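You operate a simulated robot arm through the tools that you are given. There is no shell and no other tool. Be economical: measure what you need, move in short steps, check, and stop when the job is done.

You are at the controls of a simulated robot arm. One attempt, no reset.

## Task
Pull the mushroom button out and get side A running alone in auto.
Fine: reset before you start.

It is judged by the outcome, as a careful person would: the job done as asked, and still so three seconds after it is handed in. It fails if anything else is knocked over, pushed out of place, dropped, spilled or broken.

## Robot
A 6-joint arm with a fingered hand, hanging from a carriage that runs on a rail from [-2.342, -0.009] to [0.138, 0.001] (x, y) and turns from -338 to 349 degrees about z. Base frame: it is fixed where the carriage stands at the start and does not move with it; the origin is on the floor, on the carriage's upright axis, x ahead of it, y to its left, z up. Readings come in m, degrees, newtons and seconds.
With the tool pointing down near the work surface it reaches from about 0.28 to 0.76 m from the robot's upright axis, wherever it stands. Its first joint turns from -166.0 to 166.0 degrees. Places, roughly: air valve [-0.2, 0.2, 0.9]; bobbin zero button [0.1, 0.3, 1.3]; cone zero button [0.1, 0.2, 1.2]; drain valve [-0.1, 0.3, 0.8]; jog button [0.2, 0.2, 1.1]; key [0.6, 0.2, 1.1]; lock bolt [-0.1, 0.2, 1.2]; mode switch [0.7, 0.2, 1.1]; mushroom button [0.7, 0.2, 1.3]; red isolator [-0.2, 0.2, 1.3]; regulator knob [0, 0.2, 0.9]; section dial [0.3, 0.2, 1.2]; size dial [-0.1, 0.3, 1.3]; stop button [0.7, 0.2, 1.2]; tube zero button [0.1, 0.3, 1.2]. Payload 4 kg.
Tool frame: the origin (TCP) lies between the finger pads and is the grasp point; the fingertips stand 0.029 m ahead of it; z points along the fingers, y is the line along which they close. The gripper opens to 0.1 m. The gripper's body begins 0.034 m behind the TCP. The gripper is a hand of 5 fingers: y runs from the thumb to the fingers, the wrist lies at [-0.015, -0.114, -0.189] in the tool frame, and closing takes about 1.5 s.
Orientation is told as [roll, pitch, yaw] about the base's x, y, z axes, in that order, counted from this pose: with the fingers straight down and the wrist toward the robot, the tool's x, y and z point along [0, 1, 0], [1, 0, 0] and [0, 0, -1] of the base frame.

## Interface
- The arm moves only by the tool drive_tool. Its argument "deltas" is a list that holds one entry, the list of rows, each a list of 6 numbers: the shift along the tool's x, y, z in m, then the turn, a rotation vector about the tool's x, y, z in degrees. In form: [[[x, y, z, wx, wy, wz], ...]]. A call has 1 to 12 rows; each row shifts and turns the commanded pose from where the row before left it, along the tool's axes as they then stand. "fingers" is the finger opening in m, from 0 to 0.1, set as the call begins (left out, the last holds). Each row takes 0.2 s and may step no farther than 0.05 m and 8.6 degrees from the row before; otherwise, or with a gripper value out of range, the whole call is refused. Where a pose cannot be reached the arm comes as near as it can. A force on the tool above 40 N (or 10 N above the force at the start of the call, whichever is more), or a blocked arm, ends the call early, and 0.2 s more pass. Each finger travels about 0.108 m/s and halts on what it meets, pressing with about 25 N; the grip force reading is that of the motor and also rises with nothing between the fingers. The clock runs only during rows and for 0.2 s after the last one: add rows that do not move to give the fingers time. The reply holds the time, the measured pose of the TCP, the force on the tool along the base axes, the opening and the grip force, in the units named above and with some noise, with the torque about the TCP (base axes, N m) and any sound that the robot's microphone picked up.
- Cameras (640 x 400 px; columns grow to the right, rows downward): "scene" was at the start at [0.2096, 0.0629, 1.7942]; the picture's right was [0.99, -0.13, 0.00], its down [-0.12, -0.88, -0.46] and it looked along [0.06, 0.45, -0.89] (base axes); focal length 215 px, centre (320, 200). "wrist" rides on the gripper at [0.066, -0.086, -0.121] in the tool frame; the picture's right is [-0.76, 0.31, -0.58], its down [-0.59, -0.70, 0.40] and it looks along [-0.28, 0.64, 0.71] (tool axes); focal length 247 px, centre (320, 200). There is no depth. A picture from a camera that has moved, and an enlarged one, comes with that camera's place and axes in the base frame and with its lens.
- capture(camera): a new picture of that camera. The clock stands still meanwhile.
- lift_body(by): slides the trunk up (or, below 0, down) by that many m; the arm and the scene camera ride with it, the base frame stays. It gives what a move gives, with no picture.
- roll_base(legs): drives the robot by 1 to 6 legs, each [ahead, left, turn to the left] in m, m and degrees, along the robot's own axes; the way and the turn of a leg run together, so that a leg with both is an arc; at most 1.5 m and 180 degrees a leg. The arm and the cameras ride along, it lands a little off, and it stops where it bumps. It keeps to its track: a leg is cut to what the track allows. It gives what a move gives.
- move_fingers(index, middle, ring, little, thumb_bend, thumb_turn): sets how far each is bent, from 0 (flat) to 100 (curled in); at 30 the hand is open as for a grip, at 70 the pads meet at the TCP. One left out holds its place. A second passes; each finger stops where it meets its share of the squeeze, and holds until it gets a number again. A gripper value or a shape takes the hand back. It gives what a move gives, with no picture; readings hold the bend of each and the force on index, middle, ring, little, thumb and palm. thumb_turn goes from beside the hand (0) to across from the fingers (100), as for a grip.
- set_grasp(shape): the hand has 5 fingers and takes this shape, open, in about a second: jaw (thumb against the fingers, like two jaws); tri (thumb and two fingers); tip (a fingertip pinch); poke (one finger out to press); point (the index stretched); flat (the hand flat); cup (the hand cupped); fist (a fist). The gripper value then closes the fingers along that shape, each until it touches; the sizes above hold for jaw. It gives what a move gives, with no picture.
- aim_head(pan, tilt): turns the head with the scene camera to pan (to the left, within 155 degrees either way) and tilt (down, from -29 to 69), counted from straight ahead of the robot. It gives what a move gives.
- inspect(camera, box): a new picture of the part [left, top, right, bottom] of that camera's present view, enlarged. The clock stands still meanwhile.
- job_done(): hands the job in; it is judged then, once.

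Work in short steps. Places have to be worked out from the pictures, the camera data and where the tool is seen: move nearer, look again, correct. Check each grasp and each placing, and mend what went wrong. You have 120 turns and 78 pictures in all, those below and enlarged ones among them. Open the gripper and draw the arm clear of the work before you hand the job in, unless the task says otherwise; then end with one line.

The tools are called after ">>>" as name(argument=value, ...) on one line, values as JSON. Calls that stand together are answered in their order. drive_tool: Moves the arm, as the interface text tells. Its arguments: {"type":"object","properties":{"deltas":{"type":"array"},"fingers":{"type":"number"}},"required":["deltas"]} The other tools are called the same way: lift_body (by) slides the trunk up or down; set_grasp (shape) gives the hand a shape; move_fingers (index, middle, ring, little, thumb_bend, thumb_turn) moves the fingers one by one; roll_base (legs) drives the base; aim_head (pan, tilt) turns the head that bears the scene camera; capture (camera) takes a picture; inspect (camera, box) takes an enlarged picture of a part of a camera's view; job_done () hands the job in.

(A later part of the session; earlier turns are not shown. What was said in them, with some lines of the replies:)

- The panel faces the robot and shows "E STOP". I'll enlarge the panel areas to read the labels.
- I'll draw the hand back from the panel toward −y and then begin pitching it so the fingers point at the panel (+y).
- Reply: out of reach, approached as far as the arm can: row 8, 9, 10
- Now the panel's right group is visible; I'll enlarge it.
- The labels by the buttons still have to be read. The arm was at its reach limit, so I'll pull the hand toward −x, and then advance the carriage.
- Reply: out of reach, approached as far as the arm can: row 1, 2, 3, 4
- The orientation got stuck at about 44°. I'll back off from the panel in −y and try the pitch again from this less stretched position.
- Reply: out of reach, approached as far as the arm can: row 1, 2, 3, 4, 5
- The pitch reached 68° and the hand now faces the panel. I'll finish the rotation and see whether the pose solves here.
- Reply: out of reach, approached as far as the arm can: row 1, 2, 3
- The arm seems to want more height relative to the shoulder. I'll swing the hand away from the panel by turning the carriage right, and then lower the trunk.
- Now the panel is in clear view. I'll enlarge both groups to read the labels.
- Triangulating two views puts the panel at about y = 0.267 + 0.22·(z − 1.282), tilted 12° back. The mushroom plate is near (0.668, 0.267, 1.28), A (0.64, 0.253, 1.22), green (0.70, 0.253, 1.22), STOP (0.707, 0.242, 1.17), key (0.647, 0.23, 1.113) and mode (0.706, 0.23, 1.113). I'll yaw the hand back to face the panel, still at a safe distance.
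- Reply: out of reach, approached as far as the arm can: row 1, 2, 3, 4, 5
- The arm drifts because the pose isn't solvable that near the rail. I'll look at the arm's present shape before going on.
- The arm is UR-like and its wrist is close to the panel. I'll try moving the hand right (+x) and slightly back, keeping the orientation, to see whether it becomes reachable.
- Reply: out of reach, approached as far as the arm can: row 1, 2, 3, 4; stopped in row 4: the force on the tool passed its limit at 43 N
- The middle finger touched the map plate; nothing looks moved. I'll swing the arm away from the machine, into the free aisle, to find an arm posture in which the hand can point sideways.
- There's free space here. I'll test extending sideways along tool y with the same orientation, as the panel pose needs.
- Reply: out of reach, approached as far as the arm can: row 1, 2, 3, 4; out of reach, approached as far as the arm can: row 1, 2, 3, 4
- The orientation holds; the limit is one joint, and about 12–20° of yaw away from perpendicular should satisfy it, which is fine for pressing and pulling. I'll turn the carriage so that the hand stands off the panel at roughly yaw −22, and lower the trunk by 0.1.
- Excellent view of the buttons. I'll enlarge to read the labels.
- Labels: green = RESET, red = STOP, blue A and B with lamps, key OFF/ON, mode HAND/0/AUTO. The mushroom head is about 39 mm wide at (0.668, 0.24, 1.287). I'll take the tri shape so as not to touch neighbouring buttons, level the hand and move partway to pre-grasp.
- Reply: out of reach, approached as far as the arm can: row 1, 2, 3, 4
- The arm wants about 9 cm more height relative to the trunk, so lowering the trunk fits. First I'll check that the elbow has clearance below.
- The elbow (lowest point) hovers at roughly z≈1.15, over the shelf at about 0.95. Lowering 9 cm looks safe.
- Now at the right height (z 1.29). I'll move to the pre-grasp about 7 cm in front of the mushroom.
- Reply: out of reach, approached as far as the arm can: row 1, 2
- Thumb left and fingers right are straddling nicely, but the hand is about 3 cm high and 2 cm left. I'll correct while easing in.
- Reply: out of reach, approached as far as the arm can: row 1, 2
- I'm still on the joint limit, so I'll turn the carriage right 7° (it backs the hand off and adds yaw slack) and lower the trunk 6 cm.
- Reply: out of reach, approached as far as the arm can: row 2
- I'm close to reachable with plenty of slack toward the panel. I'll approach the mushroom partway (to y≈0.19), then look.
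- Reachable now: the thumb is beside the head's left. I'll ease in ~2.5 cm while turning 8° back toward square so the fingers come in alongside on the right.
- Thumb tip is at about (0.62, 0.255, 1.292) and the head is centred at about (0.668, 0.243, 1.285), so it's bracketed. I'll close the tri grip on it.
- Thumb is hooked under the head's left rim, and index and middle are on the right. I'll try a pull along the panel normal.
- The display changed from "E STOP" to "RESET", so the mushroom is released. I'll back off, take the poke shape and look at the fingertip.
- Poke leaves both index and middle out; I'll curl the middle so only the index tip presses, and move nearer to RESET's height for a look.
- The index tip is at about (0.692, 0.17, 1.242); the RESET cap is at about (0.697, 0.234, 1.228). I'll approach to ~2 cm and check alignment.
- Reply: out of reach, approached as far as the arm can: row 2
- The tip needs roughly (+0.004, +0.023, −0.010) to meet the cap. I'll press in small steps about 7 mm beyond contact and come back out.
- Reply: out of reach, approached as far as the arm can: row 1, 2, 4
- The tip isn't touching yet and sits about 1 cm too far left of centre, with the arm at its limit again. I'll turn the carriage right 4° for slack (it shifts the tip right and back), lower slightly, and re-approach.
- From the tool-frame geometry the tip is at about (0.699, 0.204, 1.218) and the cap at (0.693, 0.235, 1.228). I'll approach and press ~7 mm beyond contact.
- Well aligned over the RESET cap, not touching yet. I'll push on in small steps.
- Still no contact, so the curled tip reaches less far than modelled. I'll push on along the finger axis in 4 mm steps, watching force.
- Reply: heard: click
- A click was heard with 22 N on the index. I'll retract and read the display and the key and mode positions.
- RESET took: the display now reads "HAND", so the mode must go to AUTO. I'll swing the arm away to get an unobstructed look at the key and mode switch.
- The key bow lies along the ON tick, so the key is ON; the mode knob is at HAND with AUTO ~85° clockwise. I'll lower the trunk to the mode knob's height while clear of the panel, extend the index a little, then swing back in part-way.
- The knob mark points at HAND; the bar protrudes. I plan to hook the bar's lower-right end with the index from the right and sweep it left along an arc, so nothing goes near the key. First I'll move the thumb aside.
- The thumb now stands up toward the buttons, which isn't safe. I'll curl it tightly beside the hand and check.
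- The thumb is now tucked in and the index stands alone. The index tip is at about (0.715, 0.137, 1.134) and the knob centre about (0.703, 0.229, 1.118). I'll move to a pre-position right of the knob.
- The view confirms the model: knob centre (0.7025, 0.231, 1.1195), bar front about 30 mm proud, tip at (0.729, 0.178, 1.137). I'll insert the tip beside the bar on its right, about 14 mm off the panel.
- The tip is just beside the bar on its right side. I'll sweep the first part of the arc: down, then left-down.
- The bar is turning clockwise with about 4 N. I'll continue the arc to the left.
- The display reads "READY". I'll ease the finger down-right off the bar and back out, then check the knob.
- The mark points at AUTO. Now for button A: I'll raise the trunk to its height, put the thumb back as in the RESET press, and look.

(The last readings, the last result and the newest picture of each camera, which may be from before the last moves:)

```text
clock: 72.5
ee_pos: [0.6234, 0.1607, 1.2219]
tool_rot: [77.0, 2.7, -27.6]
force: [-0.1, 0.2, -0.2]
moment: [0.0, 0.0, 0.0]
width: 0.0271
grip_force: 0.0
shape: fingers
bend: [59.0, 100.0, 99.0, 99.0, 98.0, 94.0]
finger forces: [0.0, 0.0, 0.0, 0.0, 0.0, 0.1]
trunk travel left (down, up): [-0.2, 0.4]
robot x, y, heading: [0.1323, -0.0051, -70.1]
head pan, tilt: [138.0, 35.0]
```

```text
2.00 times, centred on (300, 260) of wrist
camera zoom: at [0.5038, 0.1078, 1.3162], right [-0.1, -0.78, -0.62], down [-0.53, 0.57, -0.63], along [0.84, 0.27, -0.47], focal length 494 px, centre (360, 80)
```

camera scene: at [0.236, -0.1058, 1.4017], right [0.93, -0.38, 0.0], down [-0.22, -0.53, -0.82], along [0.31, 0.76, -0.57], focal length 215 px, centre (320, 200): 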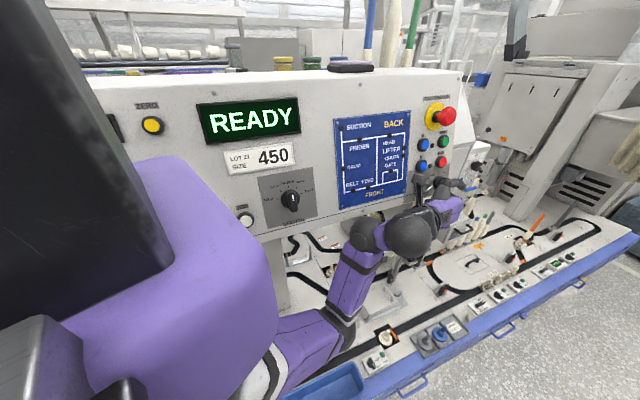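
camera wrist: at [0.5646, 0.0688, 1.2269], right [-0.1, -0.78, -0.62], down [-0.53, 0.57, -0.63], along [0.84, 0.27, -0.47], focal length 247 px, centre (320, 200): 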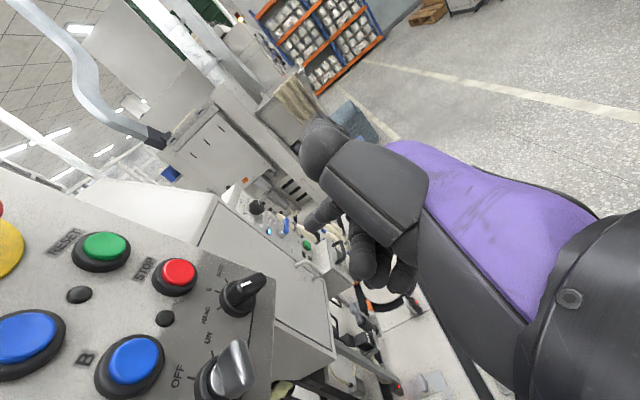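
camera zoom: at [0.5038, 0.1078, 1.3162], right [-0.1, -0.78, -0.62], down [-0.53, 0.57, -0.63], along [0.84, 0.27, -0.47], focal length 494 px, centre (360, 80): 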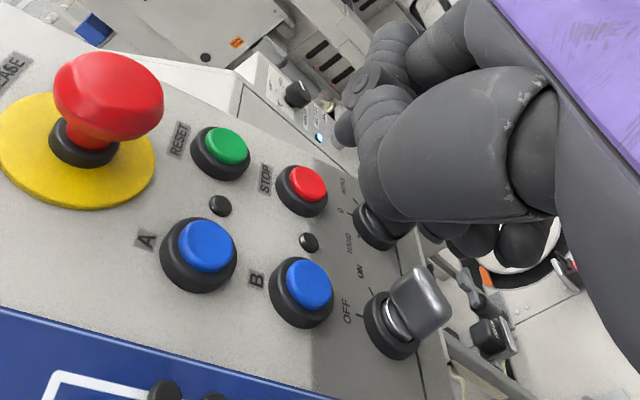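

The thumb swung across in front of the index. I'll open the index, re-tuck the thumb, then bend the index to 65.

>>> move_fingers(index=30, thumb_turn=100, thumb_bend=100)

>>> move_fingers(index=65)

>>> inspect(camera="wrist", box=[200, 160, 400, 360])

```text
clock: 73.5
ee_pos: [0.6226, 0.1605, 1.2211]
tool_rot: [77.0, 2.6, -27.7]
force: [-0.1, -0.1, 0.8]
moment: [-0.02, 0.02, 0.0]
width: 0.0278
grip_force: 0.1
shape: fingers
bend: [44.0, 100.0, 99.0, 99.0, 97.0, 98.0]
finger forces: [0.1, 0.0, 0.0, 0.0, 0.0, 0.1]
trunk travel left (down, up): [-0.2, 0.4]
robot x, y, heading: [0.1339, 0.0019, -70.3]
head pan, tilt: [138.0, 35.0]
```

```text
clock: 74.5
ee_pos: [0.6235, 0.1612, 1.2211]
tool_rot: [77.0, 2.8, -27.6]
force: [0.2, 0.0, -0.4]
moment: [-0.01, 0.03, 0.04]
width: 0.0264
grip_force: 0.1
shape: fingers
bend: [59.0, 100.0, 99.0, 99.0, 99.0, 95.0]
finger forces: [0.2, 0.0, 0.1, 0.0, 0.0, 0.1]
trunk travel left (down, up): [-0.2, 0.4]
robot x, y, heading: [0.131, 0.0023, -70.2]
head pan, tilt: [138.0, 35.0]
```

```text
2.00 times, centred on (300, 260) of wrist
camera zoom: at [0.5041, 0.1077, 1.3161], right [-0.1, -0.78, -0.62], down [-0.53, 0.57, -0.63], along [0.84, 0.27, -0.47], focal length 494 px, centre (360, 80)
```

zoom: 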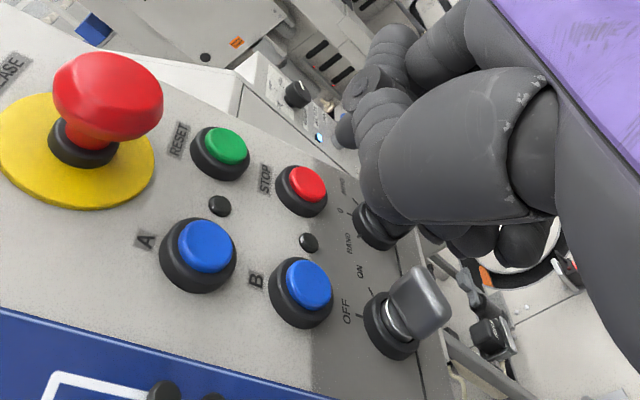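

The index is caught behind the thumb. I'll reproduce the exact RESET finger setup: open tri, then poke, then curl the middle.

>>> set_grasp(shape="tri")

>>> set_grasp(shape="poke")

>>> move_fingers(middle=100)

>>> inspect(camera="wrist", box=[200, 160, 400, 360])

```text
clock: 75.4
ee_pos: [0.6238, 0.1613, 1.2214]
tool_rot: [77.0, 2.7, -27.7]
force: [-0.5, -0.2, -0.2]
moment: [-0.01, 0.0, -0.03]
width: 0.1
grip_force: 0.0
shape: tri
bend: [30.0, 30.0, 99.0, 99.0, 30.0, 98.0]
finger forces: [0.0, 0.0, 0.0, 0.1, 0.0, 0.0]
trunk travel left (down, up): [-0.2, 0.4]
robot x, y, heading: [0.1346, 0.0024, -70.3]
head pan, tilt: [138.0, 35.0]
```

```text
clock: 76.3
ee_pos: [0.6235, 0.1603, 1.2207]
tool_rot: [76.9, 2.8, -27.8]
force: [0.9, -0.1, 0.3]
moment: [-0.03, -0.02, 0.01]
width: 0.0
grip_force: 0.0
shape: poke
bend: [70.0, 70.0, 99.0, 99.0, 100.0, 100.0]
finger forces: [0.0, 0.0, 0.0, 0.0, 0.0, 0.1]
trunk travel left (down, up): [-0.2, 0.4]
robot x, y, heading: [0.1341, 0.0028, -70.3]
head pan, tilt: [138.0, 35.0]
```

```text
clock: 77.3
ee_pos: [0.6233, 0.1618, 1.2201]
tool_rot: [77.1, 2.7, -27.7]
force: [-0.1, 1.1, -0.8]
moment: [0.01, -0.01, 0.01]
width: 0.025
grip_force: 0.1
shape: fingers
bend: [70.0, 100.0, 99.0, 99.0, 100.0, 100.0]
finger forces: [0.0, 0.0, 0.1, 0.0, 0.1, 0.1]
trunk travel left (down, up): [-0.2, 0.4]
robot x, y, heading: [0.1332, 0.001, -70.2]
head pan, tilt: [138.0, 35.0]
```

```text
2.00 times, centred on (300, 260) of wrist
camera zoom: at [0.5041, 0.1077, 1.3161], right [-0.1, -0.78, -0.62], down [-0.53, 0.57, -0.63], along [0.84, 0.27, -0.47], focal length 494 px, centre (360, 80)
```

zoom: 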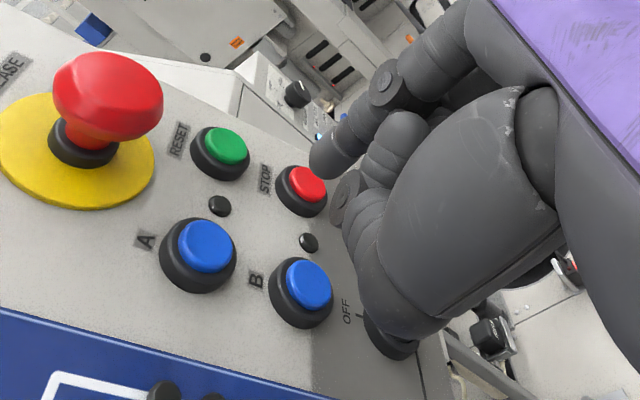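

Same setup as for RESET. Scaling from that press, button A should actuate at TCP ≈ (0.630, 0.233, 1.224); I'll approach to ~16 mm short and check.

>>> drive_tool(deltas=[[[0.005, -0.0065, 0.017, 0, 0, 0], [0.005, -0.0065, 0.017, 0, 0, 0], [0.005, -0.0065, 0.016, 0, 0, 0], [0, 0, 0, 0, 0, 0]]])

>>> inspect(camera="wrist", box=[220, 160, 380, 320])

```text
clock: 78.3
ee_pos: [0.6309, 0.216, 1.2239]
tool_rot: [77.1, 2.7, -27.7]
force: [-0.1, 0.2, -0.4]
moment: [0.0, -0.02, 0.01]
width: 0.0251
grip_force: 0.0
shape: fingers
bend: [70.0, 100.0, 99.0, 99.0, 100.0, 100.0]
finger forces: [0.1, 0.1, 0.0, 0.0, 0.0, 0.0]
trunk travel left (down, up): [-0.2, 0.4]
robot x, y, heading: [0.1322, 0.0028, -70.1]
head pan, tilt: [138.0, 35.0]
```

```text
2.50 times, centred on (300, 240) of wrist
camera zoom: at [0.5117, 0.1627, 1.3206], right [-0.1, -0.78, -0.62], down [-0.53, 0.57, -0.63], along [0.84, 0.27, -0.47], focal length 617 px, centre (370, 100)
```

zoom: 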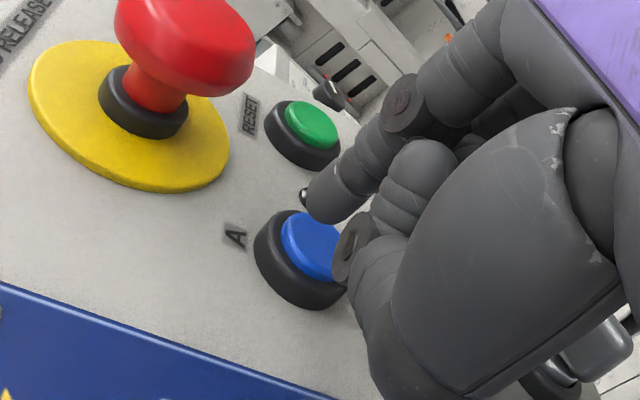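

The tip is slightly up-left of where it should land; a straight push along the finger axis drifts it right and down by the needed amount. I'll press in small steps.

>>> drive_tool(deltas=[[[-0.001, 0, 0.006, 0, 0, 0], [-0.001, 0, 0.005, 0, 0, 0], [0, 0, 0.004, 0, 0, 0], [0, 0, 0, 0, 0, 0]]])

>>> inspect(camera="wrist", box=[220, 160, 380, 320])

```text
clock: 79.3
ee_pos: [0.6378, 0.2281, 1.2191]
tool_rot: [77.1, 2.8, -27.8]
force: [-2.3, -4.9, 2.2]
moment: [0.06, -0.04, 0.01]
width: 0.0244
grip_force: 2.2
shape: fingers
bend: [70.0, 100.0, 99.0, 99.0, 100.0, 100.0]
finger forces: [4.6, 0.1, 0.1, 0.1, 0.0, 0.0]
trunk travel left (down, up): [-0.2, 0.4]
robot x, y, heading: [0.13, -0.0005, -70.3]
head pan, tilt: [138.0, 35.0]
heard: click
```

```text
2.50 times, centred on (300, 240) of wrist
camera zoom: at [0.5176, 0.1746, 1.3155], right [-0.1, -0.78, -0.62], down [-0.53, 0.57, -0.63], along [0.84, 0.27, -0.47], focal length 617 px, centre (370, 100)
```

zoom: 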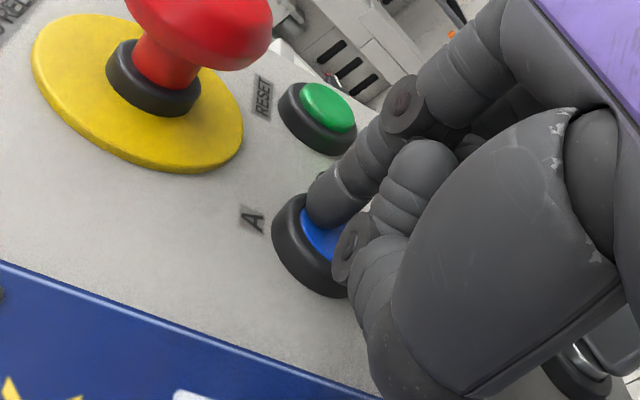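

A click. I'll retract straight back, swing clear, and check the display and lamps.

>>> drive_tool(deltas=[[[0, 0, -0.015, 0, 0, 0], [0, 0.005, -0.025, 0, 0, 0], [0, 0.01, -0.03, 0, 0, 0], [0, 0, 0, 0, 0, 0]]])

>>> roll_base(legs=[[0, 0, -22]])

>>> capture(camera="scene")

```text
clock: 80.3
ee_pos: [0.6197, 0.1606, 1.2354]
tool_rot: [76.9, 2.7, -27.6]
force: [0.5, 0.8, 0.4]
moment: [0.01, 0.03, 0.01]
width: 0.025
grip_force: 0.2
shape: fingers
bend: [70.0, 100.0, 99.0, 99.0, 100.0, 100.0]
finger forces: [0.0, 0.1, 0.0, 0.0, 0.0, 0.0]
trunk travel left (down, up): [-0.2, 0.4]
robot x, y, heading: [0.1345, 0.0001, -70.0]
head pan, tilt: [138.0, 35.0]
```

```text
clock: 81.8
ee_pos: [0.6425, -0.0337, 1.2353]
tool_rot: [77.0, 2.7, -49.9]
force: [0.3, 0.2, 0.1]
moment: [-0.01, 0.01, -0.03]
width: 0.0253
grip_force: 0.1
shape: fingers
bend: [70.0, 100.0, 99.0, 99.0, 100.0, 100.0]
finger forces: [0.0, 0.0, 0.1, 0.1, 0.1, 0.0]
trunk travel left (down, up): [-0.2, 0.4]
robot x, y, heading: [0.1331, 0.0005, -92.4]
head pan, tilt: [138.0, 35.0]
```

```text
10 pictures are left
camera scene: at [0.1885, -0.136, 1.5067], right [0.72, -0.7, 0.0], down [-0.4, -0.41, -0.82], along [0.57, 0.59, -0.57], focal length 215 px, centre (320, 200)
```

scene: 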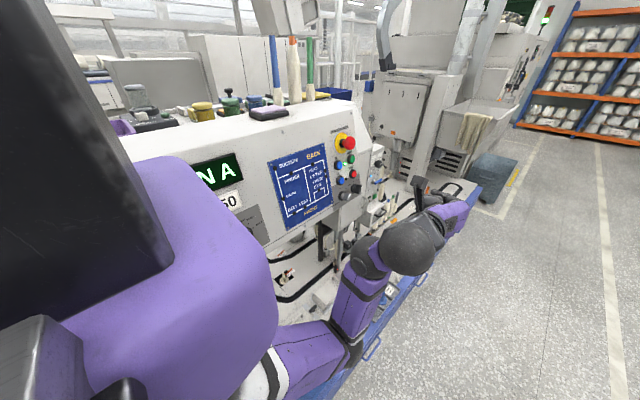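

The display ends in "N A" (probably "RUN A"). I'll pan the head left to read all of it and enlarge the lamps.

>>> aim_head(pan=155, tilt=30)

>>> capture(camera="scene")

>>> inspect(camera="wrist", box=[0, 100, 320, 400])

```text
clock: 82.6
ee_pos: [0.6438, -0.0333, 1.2357]
tool_rot: [76.9, 2.7, -49.8]
force: [-0.2, 0.0, 0.7]
moment: [0.0, 0.0, -0.02]
width: 0.0251
grip_force: 0.0
shape: fingers
bend: [70.0, 100.0, 99.0, 99.0, 100.0, 100.0]
finger forces: [0.0, 0.0, 0.0, 0.1, 0.0, 0.1]
trunk travel left (down, up): [-0.2, 0.4]
robot x, y, heading: [0.1345, 0.0033, -92.4]
head pan, tilt: [154.7, 30.0]
```

```text
9 pictures are left
camera scene: at [0.1689, -0.1189, 1.5145], right [0.89, -0.46, 0.0], down [-0.23, -0.44, -0.87], along [0.4, 0.77, -0.5], focal length 215 px, centre (320, 200)
```

scene: 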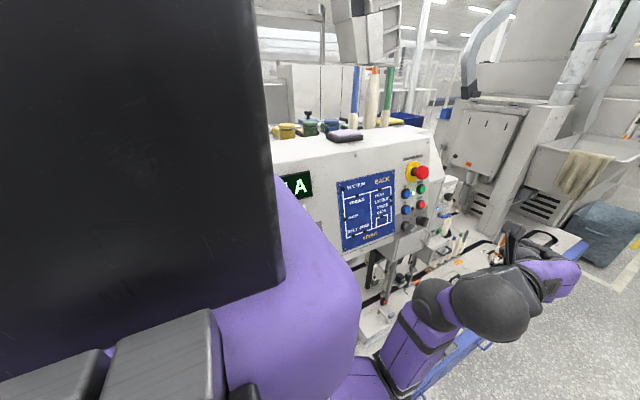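

```text
1.33 times, centred on (160, 250) of wrist
camera zoom: at [0.5131, -0.0373, 1.3307], right [-0.38, -0.69, -0.62], down [-0.28, 0.73, -0.63], along [0.88, -0.07, -0.47], focal length 329 px, centre (533, 133)
```

zoom: 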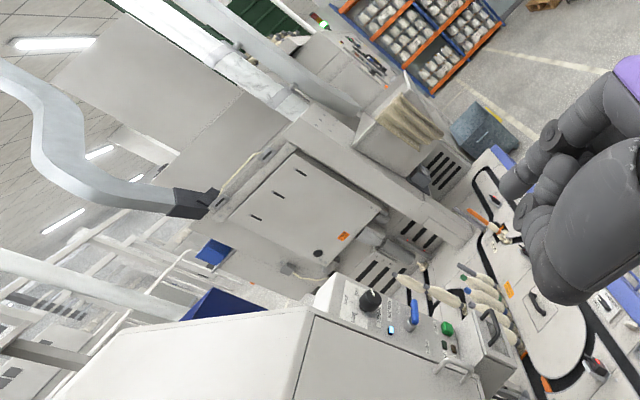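

The shoulder blocks the view; I'll turn back 13° (the hand stays clear of the panel) and look again.

>>> roll_base(legs=[[0, 0, 13]])

>>> aim_head(pan=130, tilt=35)

>>> capture(camera="scene")

```text
clock: 83.8
ee_pos: [0.6382, 0.081, 1.2354]
tool_rot: [77.0, 2.7, -36.8]
force: [0.5, 0.0, 0.0]
moment: [-0.03, -0.01, -0.01]
width: 0.0248
grip_force: 0.0
shape: fingers
bend: [70.0, 100.0, 99.0, 99.0, 100.0, 100.0]
finger forces: [0.0, 0.0, 0.1, 0.0, 0.0, 0.0]
trunk travel left (down, up): [-0.2, 0.4]
robot x, y, heading: [0.1328, 0.0003, -79.1]
head pan, tilt: [154.7, 30.0]
```

```text
clock: 84.7
ee_pos: [0.6385, 0.0825, 1.2357]
tool_rot: [77.0, 2.7, -36.9]
force: [-0.3, 0.3, 0.3]
moment: [-0.04, -0.01, 0.01]
width: 0.0249
grip_force: 0.1
shape: fingers
bend: [70.0, 100.0, 99.0, 99.0, 100.0, 100.0]
finger forces: [0.1, 0.0, 0.0, 0.0, 0.0, 0.0]
trunk travel left (down, up): [-0.2, 0.4]
robot x, y, heading: [0.1314, 0.0035, -79.3]
head pan, tilt: [130.0, 35.0]
```

```text
7 pictures are left
camera scene: at [0.2277, -0.1275, 1.5067], right [0.77, -0.63, 0.0], down [-0.36, -0.44, -0.82], along [0.52, 0.63, -0.57], focal length 215 px, centre (320, 200)
```

scene: 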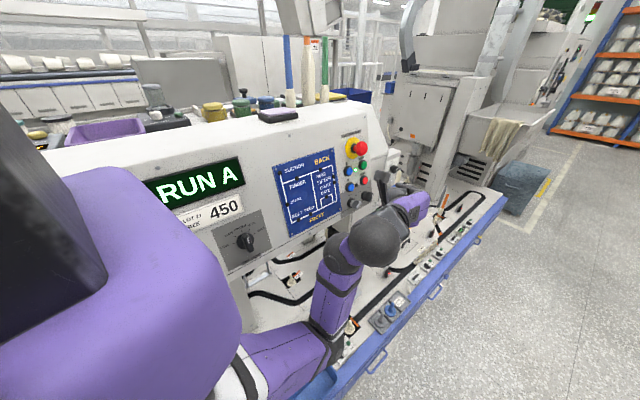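

>>> inspect(camera="scene", box=[330, 130, 390, 220])

```text
4.44 times, centred on (360, 175) of scene
camera zoom: at [0.2277, -0.1275, 1.5067], right [0.77, -0.63, 0.0], down [-0.36, -0.44, -0.82], along [0.52, 0.63, -0.57], focal length 956 px, centre (142, 311)
```

zoom: 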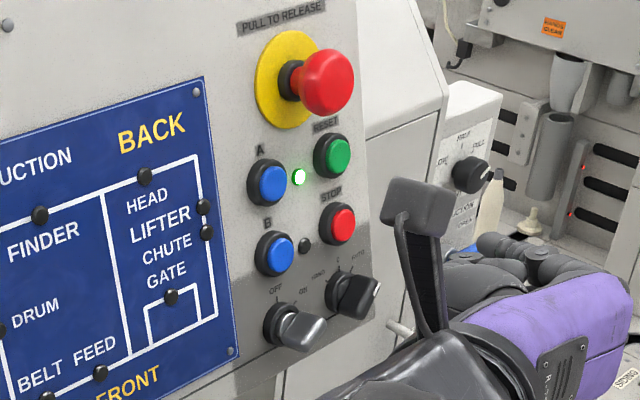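

The display reads "RUN A", the A lamp is lit and B is dark, the mode is at AUTO and the mushroom is out. I'll swing the arm clear and open the hand before handing in.

>>> roll_base(legs=[[0, 0, -25]])

>>> set_grasp(shape="jaw")

>>> capture(camera="scene")

```text
clock: 86.4
ee_pos: [0.6246, -0.1397, 1.235]
tool_rot: [77.1, 2.7, -62.1]
force: [-0.7, -0.3, 0.0]
moment: [-0.03, -0.02, 0.01]
width: 0.0251
grip_force: 0.0
shape: fingers
bend: [70.0, 100.0, 99.0, 99.0, 100.0, 100.0]
finger forces: [0.1, 0.1, 0.0, 0.0, 0.0, 0.0]
trunk travel left (down, up): [-0.2, 0.4]
robot x, y, heading: [0.136, -0.004, -104.5]
head pan, tilt: [130.0, 35.0]
```

```text
clock: 87.3
ee_pos: [0.6242, -0.1397, 1.2347]
tool_rot: [77.1, 2.8, -62.0]
force: [-0.2, -0.4, 0.4]
moment: [0.0, 0.01, 0.03]
width: 0.1
grip_force: 0.1
shape: jaw
bend: [30.0, 30.0, 30.0, 30.0, 30.0, 98.0]
finger forces: [0.0, 0.0, 0.0, 0.0, 0.1, 0.0]
trunk travel left (down, up): [-0.2, 0.4]
robot x, y, heading: [0.1321, 0.0029, -104.1]
head pan, tilt: [130.0, 35.0]
```

```text
5 pictures are left
camera scene: at [0.1645, -0.1549, 1.5067], right [0.43, -0.9, 0.0], down [-0.52, -0.25, -0.82], along [0.74, 0.35, -0.57], focal length 215 px, centre (320, 200)
```

scene: 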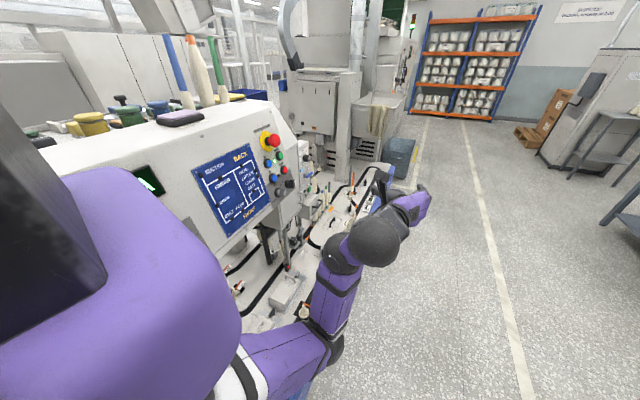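

The arm is clear and the hand is open. I'm handing in.

>>> job_done()

```text
The job is handed in.
```

The mushroom button is out, the machine was reset before starting, the mode switch is at AUTO, and side A is running alone: the display reads "RUN A", with lamp A lit and lamp B dark.
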